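You operate a simulated robot arm through the tools that you are given. There is no shell and no other tool. Be economical: measure what you need, move in short steps, check, and stop when the job is done.

Carry out the task below with a simulated two-armed robot. There is one attempt and no reset: what you move stays moved.

TASK
Shut down the leak tester: blue valve open, pressure zero, switch off, lid on.

The check looks at the end state, three seconds after you hand in, the way a careful person would. Anything else that was tipped, shoved, dropped, spilled or broken makes it a failure. Lids that push on must go on centred and level and be pressed home; caps that screw on are set level and turned clockwise until they are tight.

THE ROBOT
Two 6-joint arms with two-finger parallel grippers on one trunk, on a base that drives. Base frame: it is fixed to the floor where the robot stands at the start and does not move with it; the origin is under the middle of the robot, x ahead of it, y to its left, z up. Readings come in cm, degrees, newtons and seconds.
The left shoulder is at the start at [5.9, 14.1, 92.4], the right one opposite. With the tool pointing down near the work surface each hand reaches from about 30 to 70 cm from the robot's upright axis, wherever it stands, measured 20 degrees to its own side. Places, roughly: blue valve handle [70, 0, 90]; small black knob [80, -30, 90]; steel seat ring [70, -10, 90]; tester rocker switch [80, -30, 90]. Payload 3.43 kg a hand.
Tool frame (each hand has its own): the origin (TCP) lies between the finger pads and is the grasp point; the fingertips stand 3 cm ahead of it; z points along the fingers, y is the line along which they close. The gripper opens to 9.4 cm. The fingers are 2.8 cm wide and 1 cm thick; the gripper's body (5 by 9.6 cm) begins 5.5 cm behind the TCP.
Orientation is that of the tool frame in the base frame, as a unit quaternion [w, x, y, z]. With the fingers straight down and closing along the base's y, the tool's x points along the base's -x, its y along +y and its z along -z.

THE INTERFACE
- The arms move only by the tool nudge_tool. It takes "left_moves", "right_moves" or both (then of equal length, played together; a hand with none holds still); each is a list of rows, each a list of 7 numbers: the turn, a rotation vector about the tool's x, y, z in degrees, then the shift along the tool's x, y, z in cm, then the finger opening in cm, from 0 to 9.4. In form: [[ax, ay, az, tx, ty, tz, claw], ...]. A call has 1 to 20 rows; each row shifts and turns the commanded pose from where the row before left it, along the tool's axes as they then stand. A row lasts 0.2 s, in which the tool goes at most 5 cm and 8.6 degrees; a call with a longer step from one row to the next is refused whole, and so is a gripper value outside its range. A pose out of reach is approached as far as the arm can. The call stops where the force on the tool passes 70 N (or 10 N more than at its start, if that is more) or the arm is blocked; 0.2 s more then pass. The fingers move at their own pace (about 15.3 cm/s each) and stop on an object; they squeeze with about 21 N. The grip force told is the motor's: it shows also when the fingers shut on nothing. Time passes only in rows, and 0.2 s behind the last, so rows that do not move let the fingers close. It gives the time, the measured TCP pose, the force on the tool (base axes), the opening and the grip force at its end, in the units of the frame above (readings bear some noise), with the torque about the TCP (base axes, N m) and any sound that the robot's microphone picked up, and new pictures: "show" is both (left out), scene, wrist or none (wrist: the cameras of the hands that moved).
- Cameras (640 x 400 px; columns grow to the right, rows downward): "scene" is now at [13.54, -2.05, 153.62]; the picture's right is [-0.20, -0.98, -0.00], its down [-0.73, 0.15, -0.66] and it looks along [0.65, -0.13, -0.75] (base axes); focal length 265 px, centre (320, 200). "left" rides on the left gripper at [7.6, -1.4, -10.3] in its tool frame; the picture's right is [0.18, 0.98, 0.00], its down [-0.75, 0.14, -0.64] and it looks along [-0.63, 0.12, 0.77] (tool axes); focal length 243 px, centre (320, 200). "right" rides on the right gripper at [7.6, 1.4, -10.3] in its tool frame; the picture's right is [-0.18, 0.98, 0.00], its down [-0.75, -0.14, -0.64] and it looks along [-0.63, -0.12, 0.77] (tool axes); focal length 243 px, centre (320, 200). There is no depth. A picture from a camera that has moved, and an enlarged one, comes with that camera's place and axes in the base frame and with its lens. The place of the scene camera against the robot may be out by one fixed shift of up to 1.8 cm in any direction.
- raise_lower(by): slides the trunk up (or, below 0, down) by that many cm; the arms and the scene camera ride with it, the base frame stays. It gives what a move gives, with no picture.
- steer(legs): drives the robot by 1 to 6 legs, each [ahead, left, turn to the left] in cm, cm and degrees, along the robot's own axes; the way and the turn of a leg run together, so that a leg with both is an arc; at most 150 cm and 180 degrees a leg. The arms and the cameras ride along, it lands a little off, and it stops where it bumps. It gives what a move gives, and a new picture of the scene camera.
- turn_head(pan, tilt): turns the head with the scene camera to pan (to the left, within 86 degrees either way) and tilt (down, from -29 to 69), counted from straight ahead of the robot. It gives what a move gives, and a new picture of the scene camera.
- close_up(camera, box): a new picture of the part [left, top, right, bottom] of that camera's present view, enlarged. It takes no simulated time.
- finish_job(): hands the job in; it is judged then, once.

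Go step by step. Nothing tells you exact positions but the pictures and the camera data: compare them with the known pose of the tool, close in by small moves and look again before you grip or let go. The budget is 120 turns and 260 pictures, counting those below and the enlarged ones. Unless the task says otherwise, let go and move clear before handing in.

The tools are called as name(argument=value, ...) on one line, values as JSON. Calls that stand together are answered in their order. nudge_tool: Moves the arms, as the interface text tells. Its arguments: {"type":"object","properties":{"left_moves":{"type":"array","items":{"type":"array","items":{"type":"number"}}},"right_moves":{"type":"array","items":{"type":"array","items":{"type":"number"}}},"show":{"type":"string","enum":["both","scene","wrist","none"]}},"required":[]} The other tools are called the same way: raise_lower (by) slides the trunk up or down; steer (legs) drives the base; turn_head (pan, tilt) turns the head that bears the scene camera; close_up (camera, box) takes an enlarged picture of a part of a camera's view; finish_job () hands the job in.

At the start:

```text
t: 0.0
left_tcp_pos: [33.22, 10.89, 123.97]
left_tool_rot: [0.001, -0.001, 1.0, 0.0]
left_force: [0.0, 0.4, 0.0]
left_torque: [-0.01, 0.0, -0.04]
left_grip_width: 9.41
left_gripper_force: 0.1
right_tcp_pos: [29.07, -19.43, 122.6]
right_tool_rot: [0.001, 0.001, 1.0, 0.0]
right_force: [-0.3, -0.4, 0.8]
right_torque: [-0.03, -0.03, 0.03]
right_grip_width: 9.39
right_gripper_force: 0.1
trunk travel left (down, up): [-50.0, 9.0]
robot x, y, heading: [0.01, -0.02, 0.1]
head pan, tilt: [-11.6, 48.7]
```

scene: 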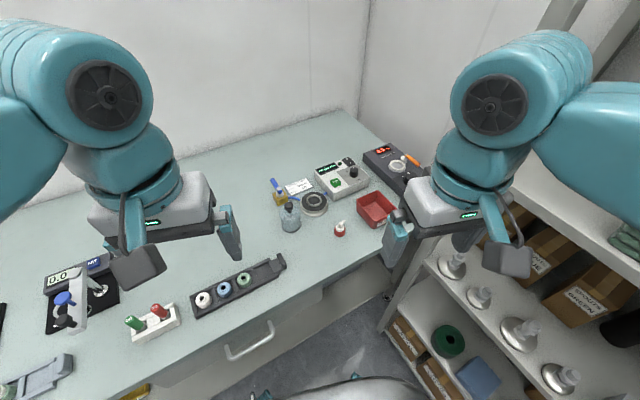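
right: 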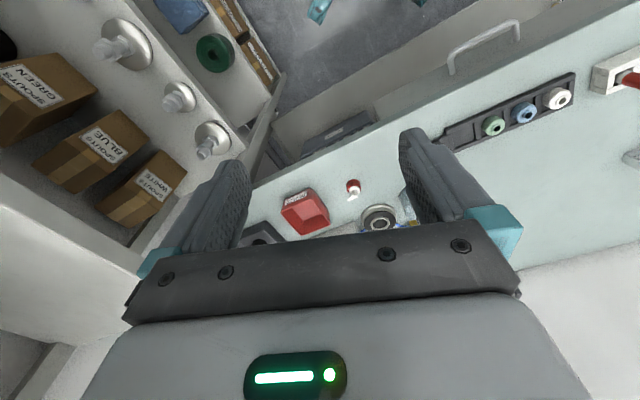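
left: 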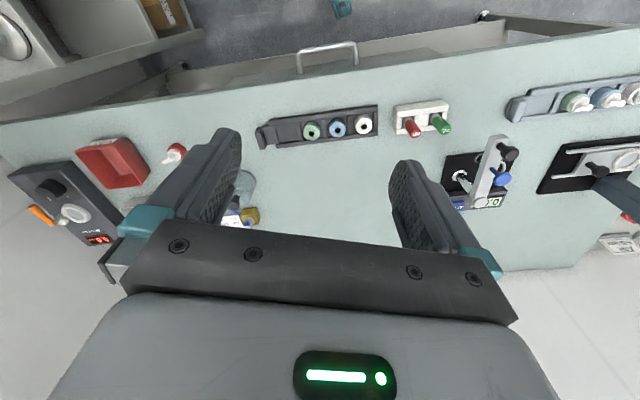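

I see the bench with the tester (ring, blue valve, panel with knob and switch) right of centre. I'll look closer at that region first.

close_up(camera="scene", box=[250, 130, 430, 245])

close_up(camera="scene", box=[0, 220, 300, 400])

```text
3.48 times, centred on (340, 188) of scene
camera zoom: at [13.54, -2.05, 153.62], right [-0.2, -0.98, 0.0], down [-0.73, 0.15, -0.66], along [0.65, -0.13, -0.75], focal length 922 px, centre (250, 244)
```

zoom: 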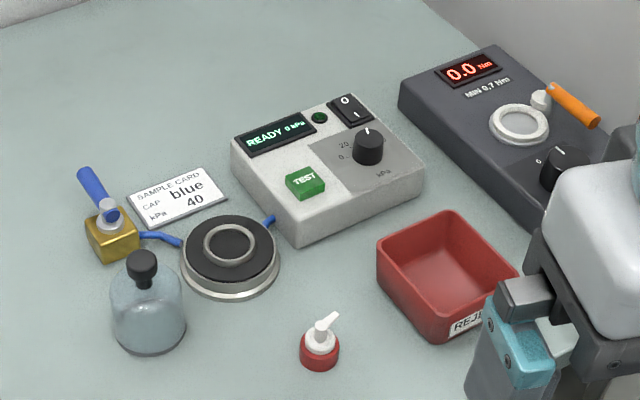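

```text
2.13 times, centred on (150, 310) of scene
camera zoom: at [13.54, -2.05, 153.62], right [-0.2, -0.98, 0.0], down [-0.73, 0.15, -0.66], along [0.65, -0.13, -0.75], focal length 565 px, centre (683, -35)
```

zoom: 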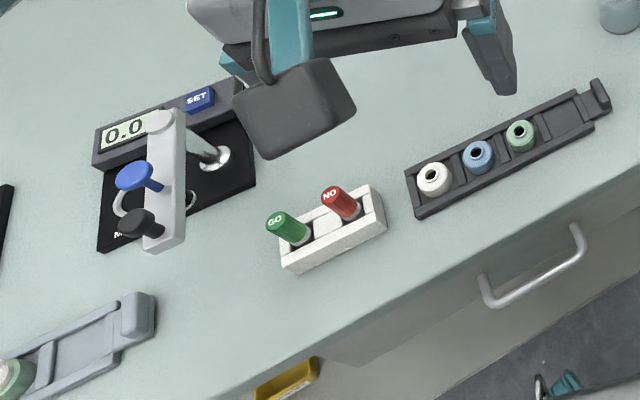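

The tester, bell, valve and ring sit around x 65–85, y 0 to -30. I'll drive closer and look from nearby.

steer(legs=[[16, 0, 0]])

turn_head(pan=-20, tilt=55)

```text
t: 2.5
left_tcp_pos: [46.41, 12.98, 124.33]
left_tool_rot: [0.018, 0.03, 0.999, -0.02]
left_force: [-2.8, 2.8, 4.6]
left_torque: [-0.16, -0.15, 0.03]
left_grip_width: 9.39
left_gripper_force: 0.0
right_tcp_pos: [40.37, -17.26, 123.98]
right_tool_rot: [0.021, 0.03, 0.999, -0.015]
right_force: [-2.0, -0.2, 4.4]
right_torque: [0.07, -0.2, 0.03]
right_grip_width: 9.38
right_gripper_force: 0.0
trunk travel left (down, up): [-50.0, 9.0]
robot x, y, heading: [11.35, -3.01, -0.5]
head pan, tilt: [-11.6, 48.7]
stopped in leg 1: the robot was blocked; the commanded pose is now the measured one
camera scene: at [18.36, -2.38, 153.81], right [-0.21, -0.98, 0.01], down [-0.7, 0.14, -0.7], along [0.68, -0.15, -0.72], focal length 265 px, centre (320, 200)
```

scene: 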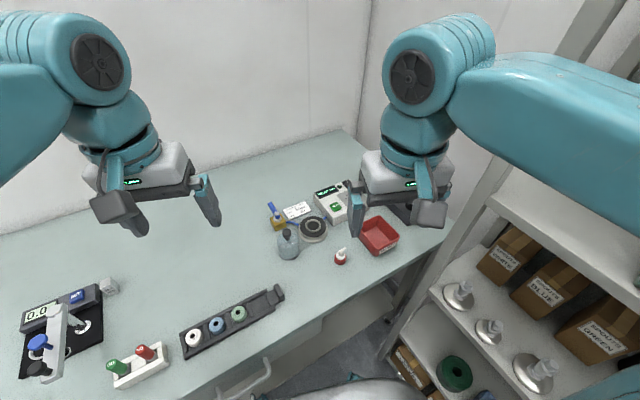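

```text
t: 3.2
left_tcp_pos: [44.18, 15.83, 125.01]
left_tool_rot: [0.024, 0.034, 0.999, -0.028]
left_force: [-0.8, 0.2, 6.4]
left_torque: [-0.09, -0.1, 0.04]
left_grip_width: 9.43
left_gripper_force: 0.0
right_tcp_pos: [38.31, -14.13, 124.92]
right_tool_rot: [0.027, 0.027, 0.999, -0.027]
right_force: [0.7, -1.6, 1.4]
right_torque: [0.18, 0.05, 0.09]
right_grip_width: 9.43
right_gripper_force: 0.1
trunk travel left (down, up): [-50.0, 9.0]
robot x, y, heading: [9.65, -1.19, 5.1]
head pan, tilt: [-20.0, 55.0]
camera scene: at [13.38, -0.15, 153.5], right [-0.26, -0.97, 0.0], down [-0.75, 0.2, -0.63], along [0.61, -0.17, -0.78], focal length 265 px, centre (320, 200)
```

scene: 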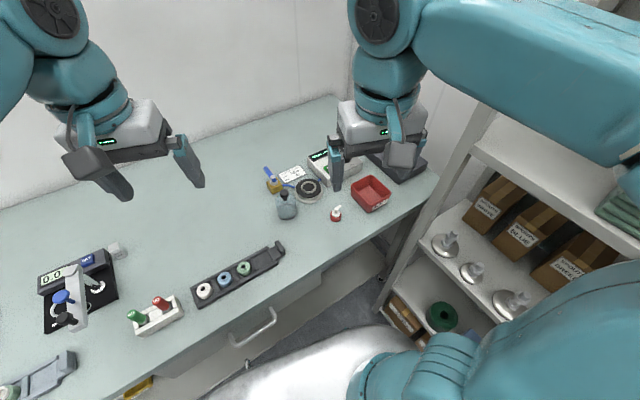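

The base bumped at about 11 cm. I'll back off slightly and let it settle to get consistent readings.

steer(legs=[[-2, 0, 0]])

```text
t: 3.9
left_tcp_pos: [60.56, 2.39, 120.51]
left_tool_rot: [-0.035, -0.009, 0.999, 0.021]
left_force: [2.8, -1.9, 0.9]
left_torque: [0.1, 0.22, -0.05]
left_grip_width: 9.41
left_gripper_force: 0.0
right_tcp_pos: [57.48, -27.14, 118.23]
right_tool_rot: [-0.033, -0.009, 0.999, 0.026]
right_force: [-1.2, 1.6, 0.4]
right_torque: [-0.15, -0.1, -0.03]
right_grip_width: 9.39
right_gripper_force: 0.1
trunk travel left (down, up): [-50.0, 9.0]
robot x, y, heading: [9.75, -5.63, 9.3]
head pan, tilt: [-20.0, 55.0]
stopped in leg 1: the robot was blocked; the commanded pose is now the measured one
camera scene: at [30.89, -9.73, 152.23], right [-0.18, -0.98, -0.01], down [-0.84, 0.16, -0.52], along [0.51, -0.09, -0.86], focal length 265 px, centre (320, 200)
```

scene: 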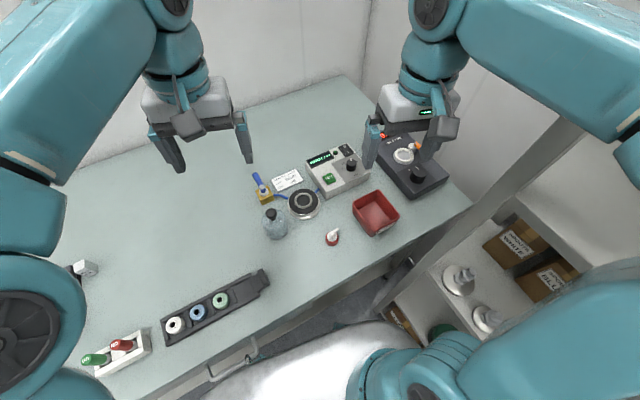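

The base is rocking; I'll let time pass and see where it settles.

nudge_tool(right_moves=[[0, 0, 0, 0, 0, 0, 9.4], [0, 0, 0, 0, 0, 0, 9.4], [0, 0, 0, 0, 0, 0, 9.4], [0, 0, 0, 0, 0, 0, 9.4], [0, 0, 0, 0, 0, 0, 9.4]], show="scene")

```text
t: 4.4
left_tcp_pos: [50.3, 1.31, 118.72]
left_tool_rot: [-0.071, 0.072, 0.993, 0.06]
left_force: [-1.8, -3.8, -3.8]
left_torque: [0.4, -0.03, -0.05]
left_grip_width: 9.4
left_gripper_force: 0.0
right_tcp_pos: [45.17, -33.84, 121.3]
right_tool_rot: [0.001, 0.067, 0.997, 0.043]
right_force: [-26.8, 26.1, 11.3]
right_torque: [-2.03, -1.88, -0.33]
right_grip_width: 9.4
right_gripper_force: 0.1
trunk travel left (down, up): [-50.0, 9.0]
robot x, y, heading: [11.04, -5.13, 5.5]
head pan, tilt: [-20.0, 55.0]
stopped in row 2 (left hand): the arm was blocked; the commanded pose is now the measured one
camera scene: at [5.89, -13.36, 153.95], right [-0.25, -0.97, -0.07], down [-0.72, 0.23, -0.66], along [0.65, -0.11, -0.75], focal length 265 px, centre (320, 200)
```

scene: 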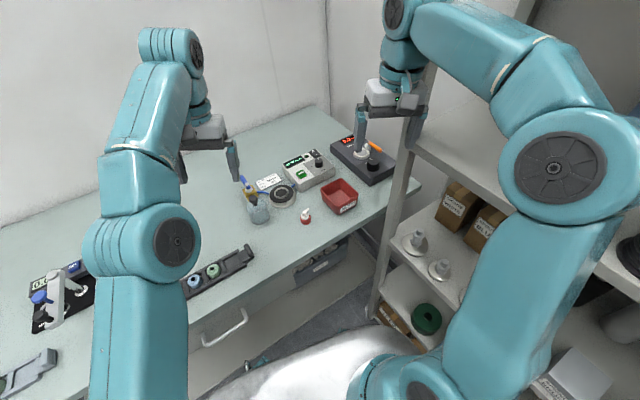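

The robot is swaying and the right arm is near the shelf. I'll back the base out of the contact.

steer(legs=[[-8, 4, 0]])

```text
t: 5.0
left_tcp_pos: [65.0, -1.05, 113.91]
left_tool_rot: [-0.123, 0.006, 0.989, 0.086]
left_force: [-0.9, -10.5, -3.4]
left_torque: [0.87, 0.03, -0.27]
left_grip_width: 9.4
left_gripper_force: 0.0
right_tcp_pos: [63.87, -28.73, 111.05]
right_tool_rot: [-0.099, -0.035, 0.993, 0.051]
right_force: [-4.6, 11.0, -3.7]
right_torque: [-0.84, -0.42, 0.1]
right_grip_width: 9.39
right_gripper_force: 0.2
trunk travel left (down, up): [-50.0, 9.0]
robot x, y, heading: [12.41, -11.19, -3.4]
head pan, tilt: [-20.0, 55.0]
stopped in leg 1: the force on the tool passed its limit at 181 N (the readings are from after the stop); the commanded pose is now the measured one
camera scene: at [28.75, -16.34, 150.89], right [-0.4, -0.92, 0.0], down [-0.77, 0.33, -0.55], along [0.5, -0.22, -0.84], focal length 265 px, centre (320, 200)
```

scene: 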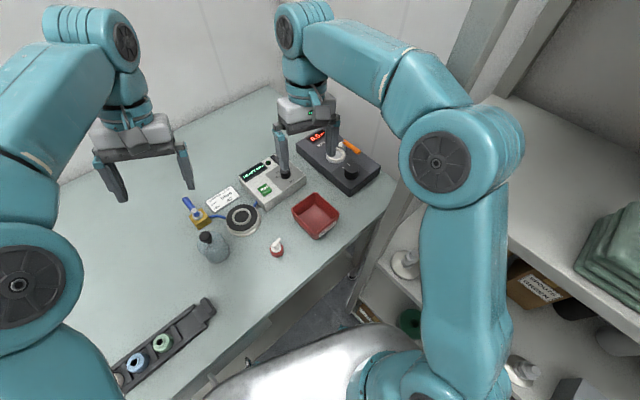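

The robot still sways; I'll raise both hands clear while it settles.

nudge_tool(right_moves=[[0, 0, 0, 0, 0, -2, 9.4], [0, 0, 0, 0, 0, -2, 9.4]], left_moves=[[0, 0, 0, 0, 0, -2, 9.4], [0, 0, 0, 0, 0, -2, 9.4]], show="scene")

```text
t: 5.4
left_tcp_pos: [57.6, 0.6, 119.77]
left_tool_rot: [-0.076, 0.04, 0.994, 0.067]
left_force: [-1.2, 1.1, 0.6]
left_torque: [-0.13, -0.07, -0.07]
left_grip_width: 9.39
left_gripper_force: 0.2
left hand out of reach, approached as far as the arm can: row 1
right_tcp_pos: [53.2, -33.44, 118.85]
right_tool_rot: [-0.034, 0.075, 0.996, 0.046]
right_force: [3.2, 19.6, -3.7]
right_torque: [-1.65, 0.36, 0.16]
right_grip_width: 9.37
right_gripper_force: 0.0
trunk travel left (down, up): [-50.0, 9.0]
robot x, y, heading: [10.78, -9.67, -6.4]
head pan, tilt: [-20.0, 55.0]
stopped in row 1 (right hand): the arm was blocked; the commanded pose is now the measured one
camera scene: at [22.1, -11.28, 152.48], right [-0.44, -0.9, 0.02], down [-0.73, 0.35, -0.58], along [0.52, -0.27, -0.81], focal length 265 px, centre (320, 200)
```

scene: 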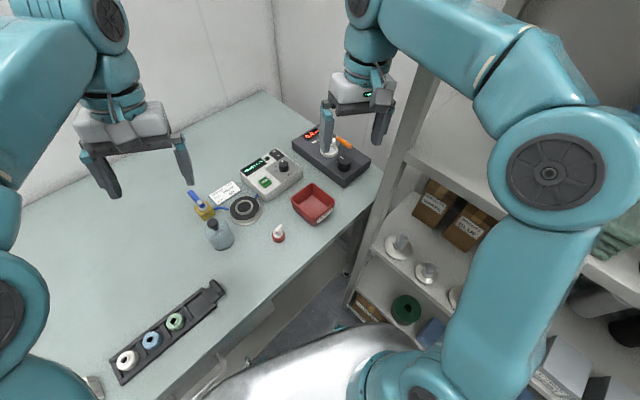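

nudge_tool(left_moves=[[0, 0, 0, 0, 0, 0, 9.4], [0, 0, 0, 0, 0, 0, 9.4], [0, 0, 0, 0, 0, 0, 9.4]], show="none")

```text
t: 5.7
left_tcp_pos: [58.0, -0.82, 119.77]
left_tool_rot: [-0.085, 0.055, 0.992, 0.073]
left_force: [-2.5, 0.9, 0.5]
left_torque: [-0.07, -0.18, -0.03]
left_grip_width: 9.43
left_gripper_force: 0.0
right_tcp_pos: [53.81, -33.22, 118.8]
right_tool_rot: [-0.033, 0.053, 0.997, 0.045]
right_force: [-3.7, 9.8, 3.8]
right_torque: [-0.97, -0.46, 0.04]
right_grip_width: 9.4
right_gripper_force: 0.1
trunk travel left (down, up): [-50.0, 9.0]
robot x, y, heading: [10.19, -9.52, -6.4]
head pan, tilt: [-20.0, 55.0]
stopped in row 1 (right hand): the force on the tool passed its limit at 136 N (the readings are from after the stop); the commanded pose is now the measured one
```

Motion has nearly settled, but the right hand seems to touch something; I'll look.

close_up(camera="scene", box=[240, 0, 640, 250])

close_up(camera="right", box=[0, 0, 640, 400])

```text
1.60 times, centred on (440, 125) of scene
camera zoom: at [17.66, -13.69, 153.15], right [-0.45, -0.89, -0.01], down [-0.71, 0.36, -0.61], along [0.55, -0.26, -0.8], focal length 424 px, centre (128, 320)
```

zoom: 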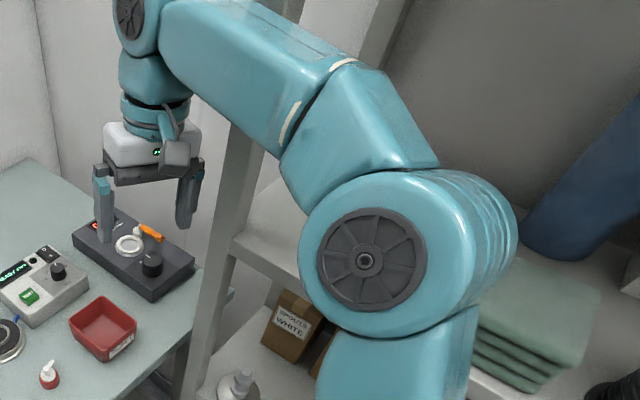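

```text
1.00 times, centred on (320, 200) of right (not enlarged: the box is as wide or as high as the picture)
camera zoom: at [47.16, -31.96, 129.51], right [0.29, 0.95, 0.07], down [0.77, -0.28, 0.57], along [0.57, -0.11, -0.82], focal length 243 px, centre (320, 200)
```

zoom: 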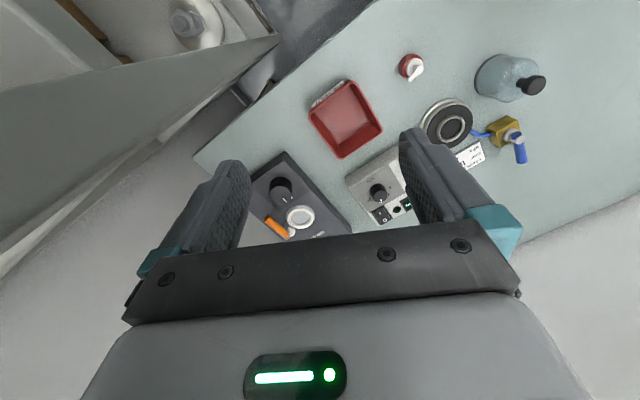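

The right elbow is against the shelf. I'll shift the base left to free it.

steer(legs=[[-1, 6, 0]])

```text
t: 7.1
left_tcp_pos: [62.75, 6.5, 117.07]
left_tool_rot: [-0.111, 0.045, 0.99, 0.073]
left_force: [2.0, -0.3, -1.3]
left_torque: [0.05, 0.24, 0.05]
left_grip_width: 9.41
left_gripper_force: 0.0
right_tcp_pos: [58.93, -26.01, 115.92]
right_tool_rot: [-0.058, 0.046, 0.996, 0.045]
right_force: [1.9, 0.5, -1.3]
right_torque: [-0.09, 0.17, 0.0]
right_grip_width: 9.42
right_gripper_force: 0.1
trunk travel left (down, up): [-50.0, 9.0]
robot x, y, heading: [9.97, -3.47, -5.7]
head pan, tilt: [-20.0, 55.0]
stopped in leg 1: the robot was blocked; the commanded pose is now the measured one
camera scene: at [25.2, -4.56, 152.63], right [-0.43, -0.9, 0.03], down [-0.75, 0.34, -0.57], along [0.5, -0.27, -0.82], focal length 265 px, centre (320, 200)
```

scene: 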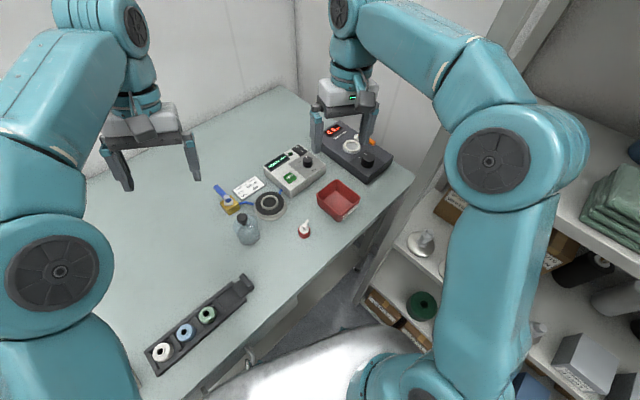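

Now free of the shelf. I'll let it settle and then back away slightly from the bench.

nudge_tool(left_moves=[[0, 0, 0, 0, 0, 0, 9.4], [0, 0, 0, 0, 0, 0, 9.4], [0, 0, 0, 0, 0, 0, 9.4], [0, 0, 0, 0, 0, 0, 9.4]], show="none")

steer(legs=[[-6, 0, 0]])

```text
t: 8.1
left_tcp_pos: [59.13, 7.0, 118.66]
left_tool_rot: [-0.091, 0.048, 0.992, 0.072]
left_force: [0.4, -3.2, 2.9]
left_torque: [0.26, 0.05, -0.06]
left_grip_width: 9.41
left_gripper_force: 0.1
right_tcp_pos: [54.72, -25.53, 117.78]
right_tool_rot: [-0.037, 0.049, 0.997, 0.045]
right_force: [-2.6, -3.8, 0.2]
right_torque: [0.38, -0.19, -0.06]
right_grip_width: 9.38
right_gripper_force: 0.0
trunk travel left (down, up): [-50.0, 9.0]
robot x, y, heading: [9.15, -3.45, -4.2]
head pan, tilt: [-20.0, 55.0]
```

```text
t: 8.9
left_tcp_pos: [60.71, 7.96, 118.26]
left_tool_rot: [-0.096, 0.038, 0.992, 0.072]
left_force: [-2.6, 1.7, 1.9]
left_torque: [-0.2, -0.22, -0.01]
left_grip_width: 9.42
left_gripper_force: 0.1
right_tcp_pos: [57.08, -24.87, 116.99]
right_tool_rot: [-0.047, 0.04, 0.997, 0.047]
right_force: [-1.4, 1.6, 1.8]
right_torque: [-0.17, -0.16, -0.05]
right_grip_width: 9.4
right_gripper_force: 0.0
trunk travel left (down, up): [-50.0, 9.0]
robot x, y, heading: [9.97, -2.63, -4.0]
head pan, tilt: [-20.0, 55.0]
stopped in leg 1: the robot was blocked; the commanded pose is now the measured one
camera scene: at [21.22, -5.02, 152.96], right [-0.41, -0.91, 0.01], down [-0.74, 0.33, -0.59], along [0.54, -0.25, -0.81], focal length 265 px, centre (320, 200)
```

scene: 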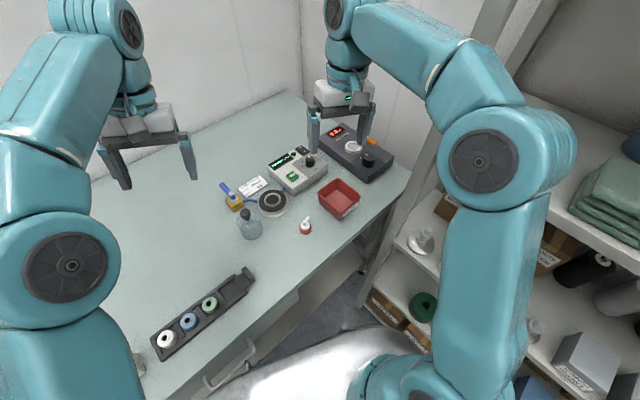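

nudge_tool(left_moves=[[0, 0, 0, 0, 0, 0, 9.4], [0, 0, 0, 0, 0, 0, 9.4], [0, 0, 0, 0, 0, 0, 9.4], [0, 0, 0, 0, 0, 0, 9.4], [0, 0, 0, 0, 0, 0, 9.4], [0, 0, 0, 0, 0, 0, 9.4], [0, 0, 0, 0, 0, 0, 9.4], [0, 0, 0, 0, 0, 0, 9.4]], show="none")

turn_head(pan=-10, tilt=66)

```text
t: 10.9
left_tcp_pos: [59.08, 7.93, 118.61]
left_tool_rot: [-0.088, 0.037, 0.993, 0.072]
left_force: [-2.4, 1.9, 2.2]
left_torque: [-0.18, -0.28, 0.01]
left_grip_width: 9.41
left_gripper_force: 0.0
right_tcp_pos: [55.51, -24.87, 117.63]
right_tool_rot: [-0.041, 0.04, 0.997, 0.048]
right_force: [-2.9, 1.7, 2.3]
right_torque: [-0.13, -0.24, -0.02]
right_grip_width: 9.39
right_gripper_force: 0.1
trunk travel left (down, up): [-50.0, 9.0]
robot x, y, heading: [10.05, -2.9, -4.3]
head pan, tilt: [-20.0, 55.0]
stopped in row 8 (left hand): the arm was blocked; the commanded pose is now the measured one
```

```text
t: 11.7
left_tcp_pos: [63.21, 6.22, 116.6]
left_tool_rot: [-0.11, 0.038, 0.99, 0.08]
left_force: [1.8, -1.5, -2.3]
left_torque: [0.1, 0.21, 0.02]
left_grip_width: 9.4
left_gripper_force: 0.0
right_tcp_pos: [59.47, -26.4, 115.21]
right_tool_rot: [-0.062, 0.042, 0.996, 0.053]
right_force: [1.9, -0.4, -1.9]
right_torque: [0.06, 0.21, -0.01]
right_grip_width: 9.41
right_gripper_force: 0.0
trunk travel left (down, up): [-50.0, 9.0]
robot x, y, heading: [9.89, -3.04, -4.4]
head pan, tilt: [-10.0, 66.0]
camera scene: at [23.48, -5.88, 151.34], right [-0.25, -0.97, 0.0], down [-0.89, 0.23, -0.4], along [0.39, -0.1, -0.92], focal length 265 px, centre (320, 200)
```

scene: 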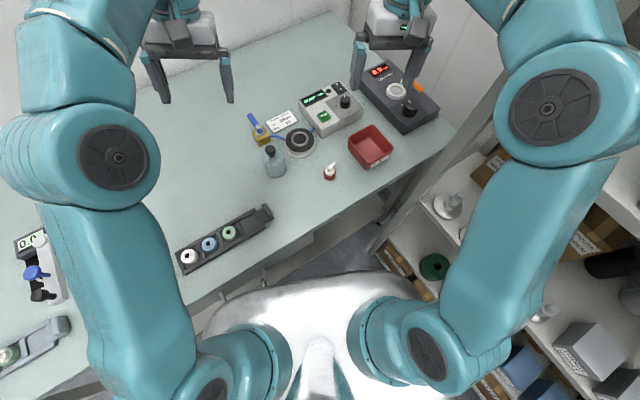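

The base looks caught at the bench's drawer handle. I'll try a stronger reverse, away from the edge normal.

steer(legs=[[-15, 0, 0]])

```text
t: 13.2
left_tcp_pos: [69.26, 4.61, 114.81]
left_tool_rot: [-0.102, 0.021, 0.993, 0.055]
left_force: [9.6, 0.7, 3.6]
left_torque: [-0.2, 0.63, 0.21]
left_grip_width: 9.39
left_gripper_force: 0.0
right_tcp_pos: [64.24, -27.37, 113.11]
right_tool_rot: [-0.071, 0.057, 0.994, 0.058]
right_force: [8.0, -0.8, 4.2]
right_torque: [0.05, 0.44, 0.03]
right_grip_width: 9.4
right_gripper_force: 0.1
trunk travel left (down, up): [-50.0, 9.0]
robot x, y, heading: [5.77, -2.78, -3.9]
head pan, tilt: [-10.0, 66.0]
stopped in leg 1: the robot was blocked; the commanded pose is now the measured one
camera scene: at [34.58, -7.17, 150.92], right [-0.24, -0.97, 0.02], down [-0.93, 0.23, -0.29], along [0.28, -0.09, -0.96], focal length 265 px, centre (320, 200)
```

scene: 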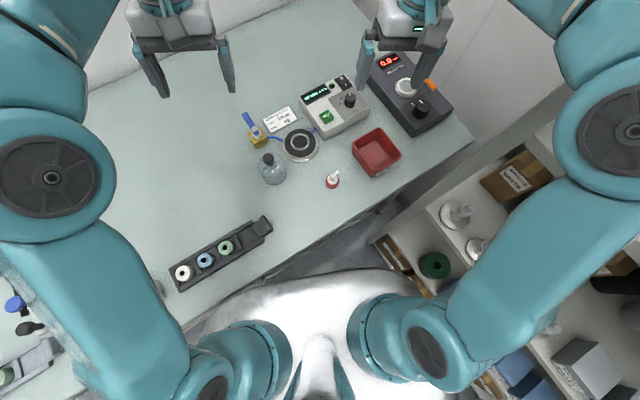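

steer(legs=[[-8, 0, 0]])

```text
t: 13.9
left_tcp_pos: [42.87, 5.93, 122.72]
left_tool_rot: [-0.042, 0.033, 0.997, 0.054]
left_force: [-4.0, 2.4, -1.0]
left_torque: [-0.22, -0.28, -0.06]
left_grip_width: 9.38
left_gripper_force: 0.2
right_tcp_pos: [39.63, -28.64, 121.41]
right_tool_rot: [0.044, 0.06, 0.994, 0.074]
right_force: [-5.2, -2.6, 1.5]
right_torque: [0.19, -0.43, -0.04]
right_grip_width: 9.38
right_gripper_force: 0.0
trunk travel left (down, up): [-50.0, 9.0]
robot x, y, heading: [5.05, -3.54, -4.8]
head pan, tilt: [-10.0, 66.0]
stopped in leg 1: the robot was blocked; the commanded pose is now the measured one
camera scene: at [-1.5, -6.2, 152.43], right [-0.25, -0.97, -0.03], down [-0.82, 0.23, -0.52], along [0.51, -0.11, -0.85], focal length 265 px, centre (320, 200)
```

scene: 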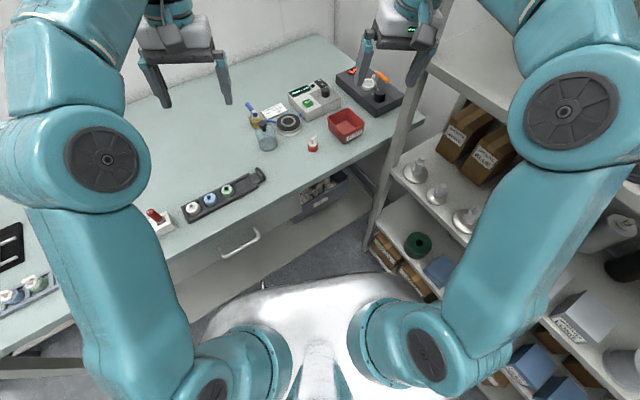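

It is rocking from the abrupt stops; I'll wait for it to die out.

nudge_tool(right_moves=[[0, 0, 0, 0, 0, 0, 9.4], [0, 0, 0, 0, 0, 0, 9.4], [0, 0, 0, 0, 0, 0, 9.4], [0, 0, 0, 0, 0, 0, 9.4], [0, 0, 0, 0, 0, 0, 9.4], [0, 0, 0, 0, 0, 0, 9.4], [0, 0, 0, 0, 0, 0, 9.4], [0, 0, 0, 0, 0, 0, 9.4], [0, 0, 0, 0, 0, 0, 9.4], [0, 0, 0, 0, 0, 0, 9.4], [0, 0, 0, 0, 0, 0, 9.4], [0, 0, 0, 0, 0, 0, 9.4], [0, 0, 0, 0, 0, 0, 9.4], [0, 0, 0, 0, 0, 0, 9.4], [0, 0, 0, 0, 0, 0, 9.4], [0, 0, 0, 0, 0, 0, 9.4], [0, 0, 0, 0, 0, 0, 9.4], [0, 0, 0, 0, 0, 0, 9.4], [0, 0, 0, 0, 0, 0, 9.4], [0, 0, 0, 0, 0, 0, 9.4]], show="none")

nudge_tool(right_moves=[[0, 0, 0, 0, 0, 0, 9.4], [0, 0, 0, 0, 0, 0, 9.4], [0, 0, 0, 0, 0, 0, 9.4], [0, 0, 0, 0, 0, 0, 9.4], [0, 0, 0, 0, 0, 0, 9.4], [0, 0, 0, 0, 0, 0, 9.4], [0, 0, 0, 0, 0, 0, 9.4], [0, 0, 0, 0, 0, 0, 9.4], [0, 0, 0, 0, 0, 0, 9.4], [0, 0, 0, 0, 0, 0, 9.4], [0, 0, 0, 0, 0, 0, 9.4], [0, 0, 0, 0, 0, 0, 9.4], [0, 0, 0, 0, 0, 0, 9.4], [0, 0, 0, 0, 0, 0, 9.4], [0, 0, 0, 0, 0, 0, 9.4], [0, 0, 0, 0, 0, 0, 9.4], [0, 0, 0, 0, 0, 0, 9.4], [0, 0, 0, 0, 0, 0, 9.4], [0, 0, 0, 0, 0, 0, 9.4], [0, 0, 0, 0, 0, 0, 9.4]], show="scene")

```text
t: 14.2
left_tcp_pos: [70.8, 11.09, 107.31]
left_tool_rot: [-0.193, 0.019, 0.98, 0.047]
left_force: [58.5, -15.5, -7.2]
left_torque: [1.16, 4.53, 0.01]
left_grip_width: 9.41
left_gripper_force: 0.0
right_tcp_pos: [68.73, -23.69, 107.99]
right_tool_rot: [-0.098, 0.053, 0.992, 0.053]
right_force: [38.2, -2.5, -1.1]
right_torque: [0.17, 2.99, 0.18]
right_grip_width: 9.42
right_gripper_force: 0.1
trunk travel left (down, up): [-50.0, 9.0]
robot x, y, heading: [4.81, -2.98, -3.5]
head pan, tilt: [-10.0, 66.0]
stopped in row 1 (left hand): the arm was blocked; the commanded pose is now the measured one
```

```text
t: 14.6
left_tcp_pos: [50.25, 0.46, 124.61]
left_tool_rot: [0.024, -0.016, 0.999, 0.029]
left_force: [3.1, -3.1, -2.1]
left_torque: [0.26, 0.22, -0.05]
left_grip_width: 9.37
left_gripper_force: 0.2
right_tcp_pos: [45.39, -31.42, 120.2]
right_tool_rot: [0.061, 0.055, 0.992, 0.099]
right_force: [-2.2, -6.8, 3.2]
right_torque: [0.54, -0.13, 0.05]
right_grip_width: 9.41
right_gripper_force: 0.0
trunk travel left (down, up): [-50.0, 9.0]
robot x, y, heading: [8.21, -6.04, 1.6]
head pan, tilt: [-10.0, 66.0]
stopped in row 2 (right hand): the arm was blocked; the commanded pose is now the measured one
camera scene: at [14.45, -15.48, 151.64], right [-0.15, -0.99, -0.06], down [-0.89, 0.16, -0.43], along [0.43, -0.01, -0.9], focal length 265 px, centre (320, 200)
```

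scene: 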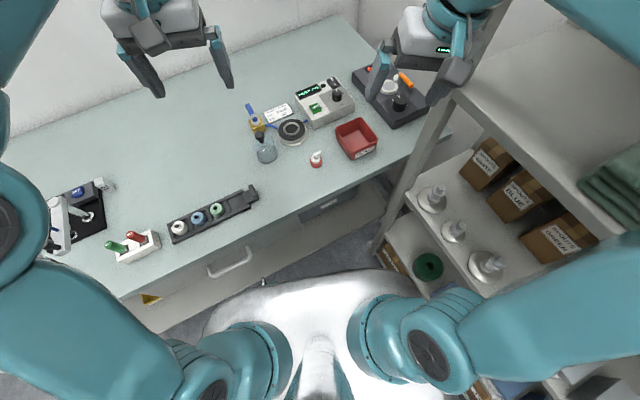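

raise_lower(by=1)

raise_lower(by=0.5)

raise_lower(by=0.5)

```text
t: 15.1
left_tcp_pos: [52.57, 28.3, 115.58]
left_tool_rot: [-0.128, -0.057, 0.99, 0.012]
left_force: [-2.2, 0.4, -0.1]
left_torque: [-0.01, -0.1, 0.03]
left_grip_width: 9.42
left_gripper_force: 0.0
right_tcp_pos: [59.19, -6.98, 115.15]
right_tool_rot: [-0.053, -0.03, 0.997, 0.052]
right_force: [-3.2, 3.9, -3.5]
right_torque: [-0.31, -0.27, 0.03]
right_grip_width: 9.41
right_gripper_force: 0.0
trunk travel left (down, up): [-50.7, 8.3]
robot x, y, heading: [9.68, -2.67, 9.2]
head pan, tilt: [-10.0, 66.0]
stopped: the arm was blocked; the commanded pose is now the measured one
```

```text
t: 15.5
left_tcp_pos: [65.03, 14.06, 109.15]
left_tool_rot: [-0.178, -0.136, 0.972, 0.067]
left_force: [0.0, -0.4, 0.9]
left_torque: [-0.01, 0.01, -0.02]
left_grip_width: 9.4
left_gripper_force: 0.0
right_tcp_pos: [71.06, -18.44, 109.86]
right_tool_rot: [-0.047, 0.004, 0.987, 0.156]
right_force: [-9.6, 7.5, 0.1]
right_torque: [-0.61, -0.71, -0.18]
right_grip_width: 9.4
right_gripper_force: 0.1
trunk travel left (down, up): [-50.5, 8.5]
robot x, y, heading: [12.1, -3.82, 13.9]
head pan, tilt: [-10.0, 66.0]
stopped: the arm was blocked; the commanded pose is now the measured one
```

```text
t: 15.8
left_tcp_pos: [60.81, 2.41, 115.02]
left_tool_rot: [-0.122, -0.134, 0.981, 0.069]
left_force: [3.3, 1.6, 0.8]
left_torque: [-0.09, 0.28, 0.05]
left_grip_width: 9.4
left_gripper_force: 0.1
right_tcp_pos: [63.78, -30.8, 108.31]
right_tool_rot: [-0.04, 0.008, 0.982, 0.186]
right_force: [2.5, 4.2, 2.5]
right_torque: [-0.41, 0.16, 0.05]
right_grip_width: 9.39
right_gripper_force: 0.1
trunk travel left (down, up): [-50.1, 8.9]
robot x, y, heading: [12.78, -4.01, 15.3]
head pan, tilt: [-10.0, 66.0]
stopped: the arm was blocked; the commanded pose is now the measured one
```

raise_lower(by=0)

raise_lower(by=0)

raise_lower(by=0)

raise_lower(by=0)

```text
t: 16.1
left_tcp_pos: [47.63, 2.58, 120.53]
left_tool_rot: [-0.058, -0.129, 0.988, 0.055]
left_force: [0.9, 1.2, -0.2]
left_torque: [-0.11, 0.0, 0.02]
left_grip_width: 9.4
left_gripper_force: 0.0
right_tcp_pos: [49.63, -28.64, 112.62]
right_tool_rot: [-0.011, 0.004, 0.983, 0.185]
right_force: [8.0, 14.6, -6.9]
right_torque: [-1.08, 0.72, 0.41]
right_grip_width: 9.42
right_gripper_force: 0.1
trunk travel left (down, up): [-50.0, 9.0]
robot x, y, heading: [11.72, -3.27, 13.3]
head pan, tilt: [-10.0, 66.0]
stopped: the arm was blocked; the commanded pose is now the measured one
```

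```text
t: 16.6
left_tcp_pos: [58.94, 6.72, 112.58]
left_tool_rot: [-0.156, -0.155, 0.971, 0.097]
left_force: [-5.5, 6.6, -0.6]
left_torque: [-0.46, -0.34, 0.16]
left_grip_width: 9.39
left_gripper_force: 0.0
right_tcp_pos: [65.74, -29.7, 106.38]
right_tool_rot: [-0.053, -0.007, 0.98, 0.19]
right_force: [-0.7, 7.0, -3.8]
right_torque: [-0.38, 0.01, 0.09]
right_grip_width: 9.39
right_gripper_force: 0.0
trunk travel left (down, up): [-50.4, 8.6]
robot x, y, heading: [13.68, -2.86, 17.4]
head pan, tilt: [-10.0, 66.0]
stopped: the arm was blocked; the commanded pose is now the measured one
```

```text
t: 17.2
left_tcp_pos: [51.11, 4.75, 123.37]
left_tool_rot: [-0.014, -0.204, 0.979, 0.009]
left_force: [-2.0, 7.7, 4.2]
left_torque: [-0.67, -0.13, 0.01]
left_grip_width: 9.43
left_gripper_force: 0.1
right_tcp_pos: [53.91, -28.9, 113.39]
right_tool_rot: [0.022, -0.018, 0.982, 0.185]
right_force: [6.1, 0.7, 5.0]
right_torque: [-0.28, 0.51, 0.2]
right_grip_width: 9.39
right_gripper_force: 0.0
trunk travel left (down, up): [-50.4, 8.6]
robot x, y, heading: [14.64, -5.46, 20.8]
head pan, tilt: [-10.0, 66.0]
stopped: the arm was blocked; the commanded pose is now the measured one
```

```text
t: 17.7
left_tcp_pos: [64.36, 5.01, 118.03]
left_tool_rot: [-0.088, -0.218, 0.971, 0.039]
left_force: [5.0, 3.2, -4.0]
left_torque: [-0.14, 0.42, 0.07]
left_grip_width: 9.39
left_gripper_force: 0.1
right_tcp_pos: [67.43, -30.76, 107.94]
right_tool_rot: [-0.043, -0.008, 0.98, 0.194]
right_force: [-1.4, -1.3, -2.2]
right_torque: [0.13, -0.05, 0.02]
right_grip_width: 9.41
right_gripper_force: 0.1
trunk travel left (down, up): [-50.8, 8.2]
robot x, y, heading: [14.23, -4.97, 19.7]
head pan, tilt: [-10.0, 66.0]
stopped: the arm was blocked; the commanded pose is now the measured one
```

turn_head(pan=-20, tilt=66)

raise_lower(by=0)

raise_lower(by=0)

raise_lower(by=0)

```text
t: 18.4
left_tcp_pos: [62.15, 5.78, 117.19]
left_tool_rot: [-0.088, -0.227, 0.969, 0.04]
left_force: [3.5, 3.4, -15.3]
left_torque: [-0.16, 0.42, 0.08]
left_grip_width: 9.4
left_gripper_force: 0.0
right_tcp_pos: [65.81, -30.73, 108.16]
right_tool_rot: [-0.032, -0.012, 0.98, 0.194]
right_force: [1.0, 1.4, -3.4]
right_torque: [-0.07, 0.05, 0.01]
right_grip_width: 9.38
right_gripper_force: 0.0
trunk travel left (down, up): [-50.8, 8.2]
robot x, y, heading: [14.15, -5.23, 18.9]
head pan, tilt: [-20.0, 66.0]
camera scene: at [30.1, -2.82, 151.22], right [-0.02, -1.0, 0.01], down [-0.93, 0.01, -0.38], along [0.38, -0.01, -0.93], focal length 265 px, centre (320, 200)
```

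scene: 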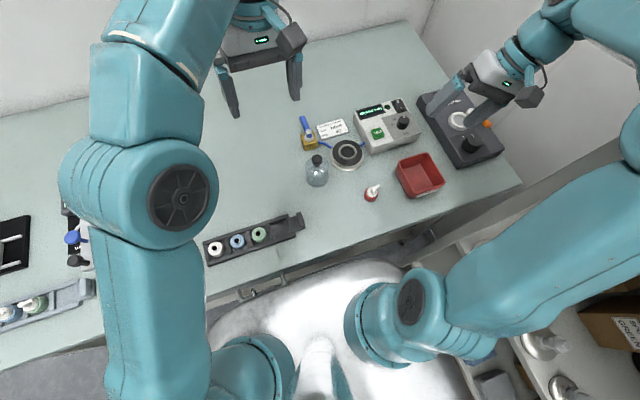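

```text
t: 18.9
left_tcp_pos: [48.7, 6.48, 125.14]
left_tool_rot: [0.006, -0.223, 0.975, -0.007]
left_force: [-4.7, 0.7, -2.6]
left_torque: [-0.04, -0.3, -0.03]
left_grip_width: 9.41
left_gripper_force: 0.0
right_tcp_pos: [52.27, -28.8, 113.33]
right_tool_rot: [0.022, -0.023, 0.982, 0.186]
right_force: [-10.7, -24.9, 10.3]
right_torque: [1.63, -0.88, -0.36]
right_grip_width: 9.4
right_gripper_force: 0.0
trunk travel left (down, up): [-50.7, 8.3]
robot x, y, heading: [14.5, -4.52, 19.6]
head pan, tilt: [-20.0, 66.0]
stopped: the arm was blocked; the commanded pose is now the measured one
```

```text
t: 19.4
left_tcp_pos: [67.33, 5.87, 118.66]
left_tool_rot: [-0.072, -0.226, 0.971, 0.015]
left_force: [1.6, -3.3, -2.3]
left_torque: [0.28, 0.04, 0.0]
left_grip_width: 9.41
left_gripper_force: 0.1
right_tcp_pos: [69.27, -30.01, 107.38]
right_tool_rot: [-0.047, -0.005, 0.981, 0.19]
right_force: [-1.5, 1.3, -4.8]
right_torque: [0.05, -0.13, -0.03]
right_grip_width: 9.41
right_gripper_force: 0.0
trunk travel left (down, up): [-50.9, 8.1]
robot x, y, heading: [15.26, -4.91, 19.9]
head pan, tilt: [-20.0, 66.0]
stopped: the arm was blocked; the commanded pose is now the measured one
```

```text
t: 19.8
left_tcp_pos: [50.2, 4.54, 128.02]
left_tool_rot: [0.071, -0.244, 0.965, -0.066]
left_force: [-5.9, 6.2, 3.0]
left_torque: [-0.45, -0.34, -0.07]
left_grip_width: 9.42
left_gripper_force: 0.0
right_tcp_pos: [51.3, -28.4, 112.15]
right_tool_rot: [0.021, -0.033, 0.98, 0.195]
right_force: [-19.5, -36.8, 25.3]
right_torque: [2.05, -1.59, -0.87]
right_grip_width: 9.4
right_gripper_force: 0.0
trunk travel left (down, up): [-51.0, 8.0]
robot x, y, heading: [14.53, -4.42, 20.4]
head pan, tilt: [-20.0, 66.0]
stopped: the arm was blocked; the commanded pose is now the measured one
```

Head-turn calls seem to run without the abrupt stops, so I'll use these to let it settle.

turn_head(pan=-25, tilt=60)

turn_head(pan=-30, tilt=55)

turn_head(pan=-20, tilt=60)

```text
t: 20.4
left_tcp_pos: [57.57, 3.26, 125.28]
left_tool_rot: [0.024, -0.23, 0.972, -0.039]
left_force: [-0.3, 1.1, 1.2]
left_torque: [-0.11, -0.02, -0.02]
left_grip_width: 9.37
left_gripper_force: 0.0
right_tcp_pos: [57.67, -30.46, 111.24]
right_tool_rot: [0.001, -0.009, 0.981, 0.192]
right_force: [-0.3, 1.1, 0.4]
right_torque: [-0.02, -0.03, -0.03]
right_grip_width: 9.4
right_gripper_force: 0.2
trunk travel left (down, up): [-51.0, 8.0]
robot x, y, heading: [15.11, -4.09, 19.0]
head pan, tilt: [-25.0, 60.0]
camera scene: at [29.54, -2.32, 152.78], right [-0.1, -0.99, 0.01], down [-0.87, 0.09, -0.48], along [0.48, -0.06, -0.87], focal length 265 px, centre (320, 200)
```

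scene: 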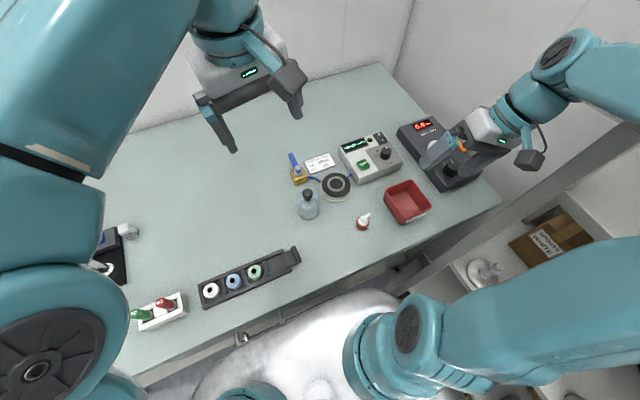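

```text
t: 21.1
left_tcp_pos: [56.0, 4.31, 125.51]
left_tool_rot: [0.031, -0.235, 0.971, -0.041]
left_force: [0.2, 0.2, 0.3]
left_torque: [0.01, -0.01, 0.01]
left_grip_width: 9.39
left_gripper_force: 0.0
right_tcp_pos: [56.19, -30.06, 111.74]
right_tool_rot: [0.01, -0.011, 0.981, 0.192]
right_force: [0.1, 0.2, 0.6]
right_torque: [-0.01, -0.01, 0.0]
right_grip_width: 9.38
right_gripper_force: 0.1
trunk travel left (down, up): [-51.0, 8.0]
robot x, y, heading: [14.58, -3.92, 18.6]
head pan, tilt: [-30.0, 55.0]
camera scene: at [27.0, -2.43, 153.67], right [-0.19, -0.98, 0.01], down [-0.8, 0.15, -0.58], along [0.56, -0.12, -0.82], focal length 265 px, centre (320, 200)
```

scene: 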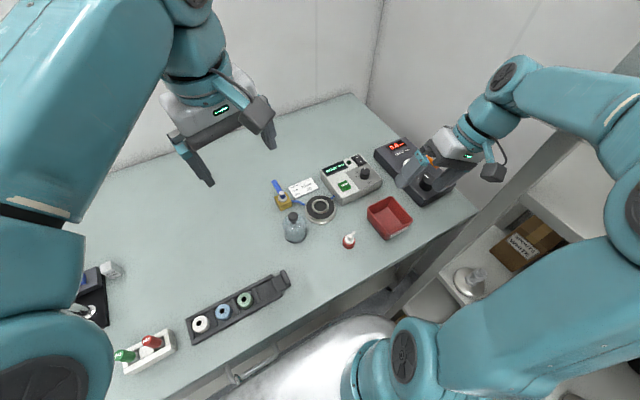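

```text
t: 21.8
left_tcp_pos: [56.11, 4.14, 125.74]
left_tool_rot: [0.031, -0.235, 0.971, -0.04]
left_force: [0.5, -0.7, 0.1]
left_torque: [0.02, 0.0, 0.0]
left_grip_width: 9.39
left_gripper_force: 0.1
right_tcp_pos: [56.52, -30.06, 111.92]
right_tool_rot: [0.01, -0.012, 0.982, 0.189]
right_force: [0.0, 0.5, -0.1]
right_torque: [0.04, -0.02, 0.0]
right_grip_width: 9.36
right_gripper_force: 0.1
trunk travel left (down, up): [-51.0, 8.0]
robot x, y, heading: [14.87, -4.03, 19.1]
head pan, tilt: [-20.0, 60.0]
camera scene: at [27.23, -1.08, 153.14], right [-0.02, -1.0, 0.01], down [-0.87, 0.01, -0.5], along [0.5, -0.02, -0.87], focal length 265 px, centre (320, 200)
```

scene: 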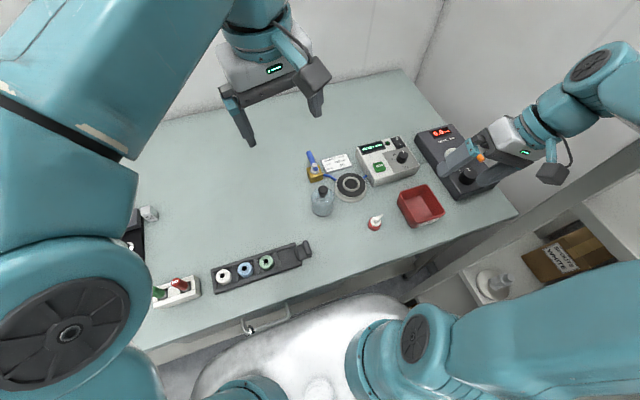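

The robot has settled, stable and squared to the bench (heading 19°). From here I'll only move arms; inspecting the tester closely.

close_up(camera="scene", box=[295, 120, 455, 230])

close_up(camera="left", box=[0, 0, 640, 400])

close_up(camera="right", box=[0, 0, 640, 400])

```text
3.64 times, centred on (375, 175) of scene
camera zoom: at [27.23, -1.08, 153.14], right [-0.02, -1.0, 0.01], down [-0.87, 0.01, -0.5], along [0.5, -0.02, -0.87], focal length 964 px, centre (120, 291)
```

zoom: 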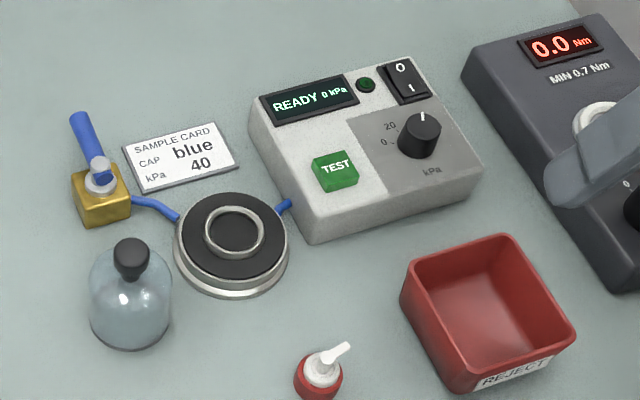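

```text
1.00 times, centred on (320, 200) of left (not enlarged: the box is as wide or as high as the picture)
camera zoom: at [49.23, 0.04, 135.74], right [-0.61, 0.79, -0.1], down [0.55, 0.51, 0.66], along [0.57, 0.34, -0.75], focal length 243 px, centre (320, 200)
```

zoom: 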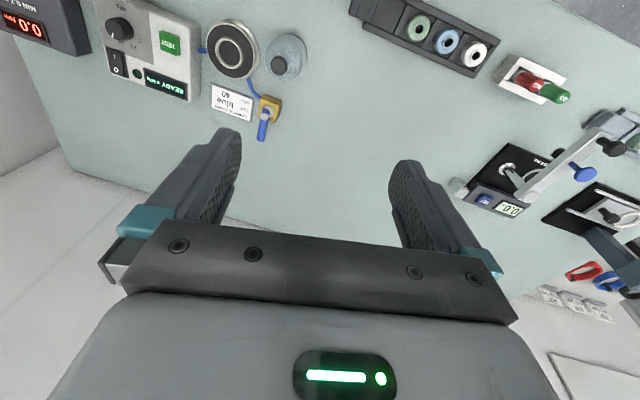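

```text
1.00 times, centred on (320, 200) of right (not enlarged: the box is as wide or as high as the picture)
camera zoom: at [48.64, -32.75, 121.61], right [0.16, 0.92, 0.37], down [0.75, -0.36, 0.56], along [0.65, 0.19, -0.74], focal length 243 px, centre (320, 200)
```

zoom: 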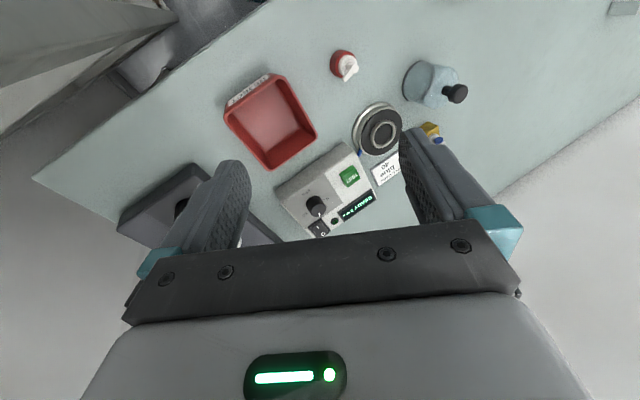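

close_up(camera="left", box=[80, 0, 320, 150])

close_up(camera="right", box=[260, 30, 500, 240])

```text
2.67 times, centred on (200, 75) of left
camera zoom: at [49.23, 0.04, 135.74], right [-0.61, 0.79, -0.1], down [0.55, 0.51, 0.66], along [0.57, 0.34, -0.75], focal length 647 px, centre (640, 533)
```

zoom: 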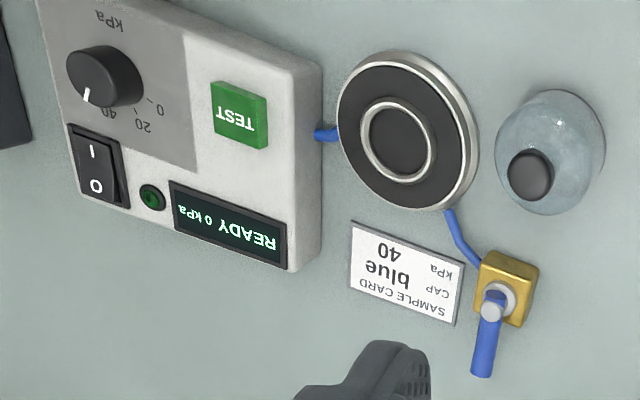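

```text
1.90 times, centred on (380, 135) of right
camera zoom: at [48.64, -32.75, 121.61], right [0.16, 0.92, 0.37], down [0.75, -0.36, 0.56], along [0.65, 0.19, -0.74], focal length 462 px, centre (206, 324)
```

zoom: 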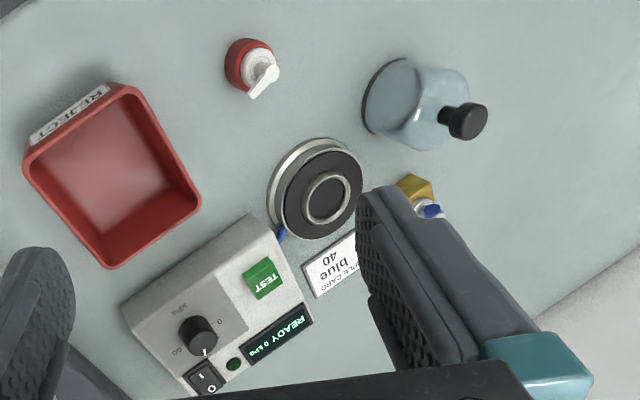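

Seat ring ≈ (67.8,-11,88.7), bell knob ≈ (62.9,-2.8,95), valve hub ≈ (73.8,-0.8,90) with the lever crossways to its tube (closed). I'll bring the left hand, levelled, above the lever.

nudge_tool(left_moves=[[-5.3, 2.4, 0, 0, 0, 0, 9.4], [0, 0, 0, -1.5, -1.2, 2, 6], [0, 0, 0, -1.8, -1.5, 2.3, 4], [0, 0, 0, -1.8, -1.5, 2.3, 3], [0, 0, 0, -1.8, -1.5, 2.3, 3], [0, 0, 0, -1.8, -1.5, 2.3, 3], [0, 0, 0, -1.8, -1.5, 2.3, 3], [0, 0, 0, -1.8, -1.5, 2.3, 3], [0, 0, 0, -1.8, -1.5, 2.3, 3], [0, 0, 0, -1.3, -0.8, 1.6, 3], [0, 0, 0, 0, 0, 0, 3]])

```text
t: 22.8
left_tcp_pos: [60.94, 7.03, 127.21]
left_tool_rot: [0.06, -0.268, 0.96, -0.055]
left_force: [0.2, 0.8, 0.2]
left_torque: [0.01, 0.0, 0.04]
left_grip_width: 2.99
left_gripper_force: 0.1
left hand out of reach, approached as far as the arm can: row 5
right_tcp_pos: [56.52, -30.09, 111.88]
right_tool_rot: [0.013, -0.016, 0.982, 0.188]
right_force: [0.3, -0.1, -0.4]
right_torque: [0.02, 0.0, -0.02]
right_grip_width: 9.39
right_gripper_force: 0.1
trunk travel left (down, up): [-51.0, 8.0]
robot x, y, heading: [14.59, -3.48, 19.0]
head pan, tilt: [-20.0, 60.0]
stopped in row 5 (left hand): the arm was blocked; the commanded pose is now the measured one
camera scene: at [27.26, -1.18, 153.13], right [-0.02, -1.0, 0.01], down [-0.87, 0.01, -0.5], along [0.5, -0.02, -0.87], focal length 265 px, centre (320, 200)
camera left: at [53.77, 2.57, 136.82], right [-0.66, 0.74, -0.15], down [0.48, 0.56, 0.68], along [0.59, 0.37, -0.72], focal length 243 px, centre (320, 200)
```

scene: 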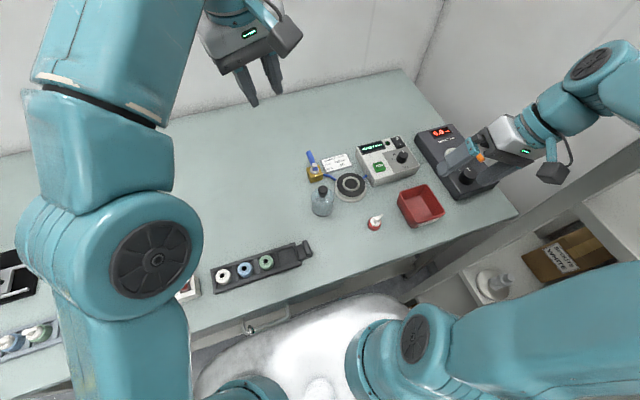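
left: 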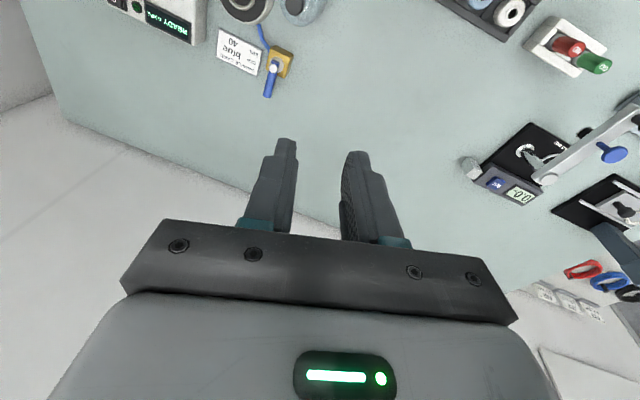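

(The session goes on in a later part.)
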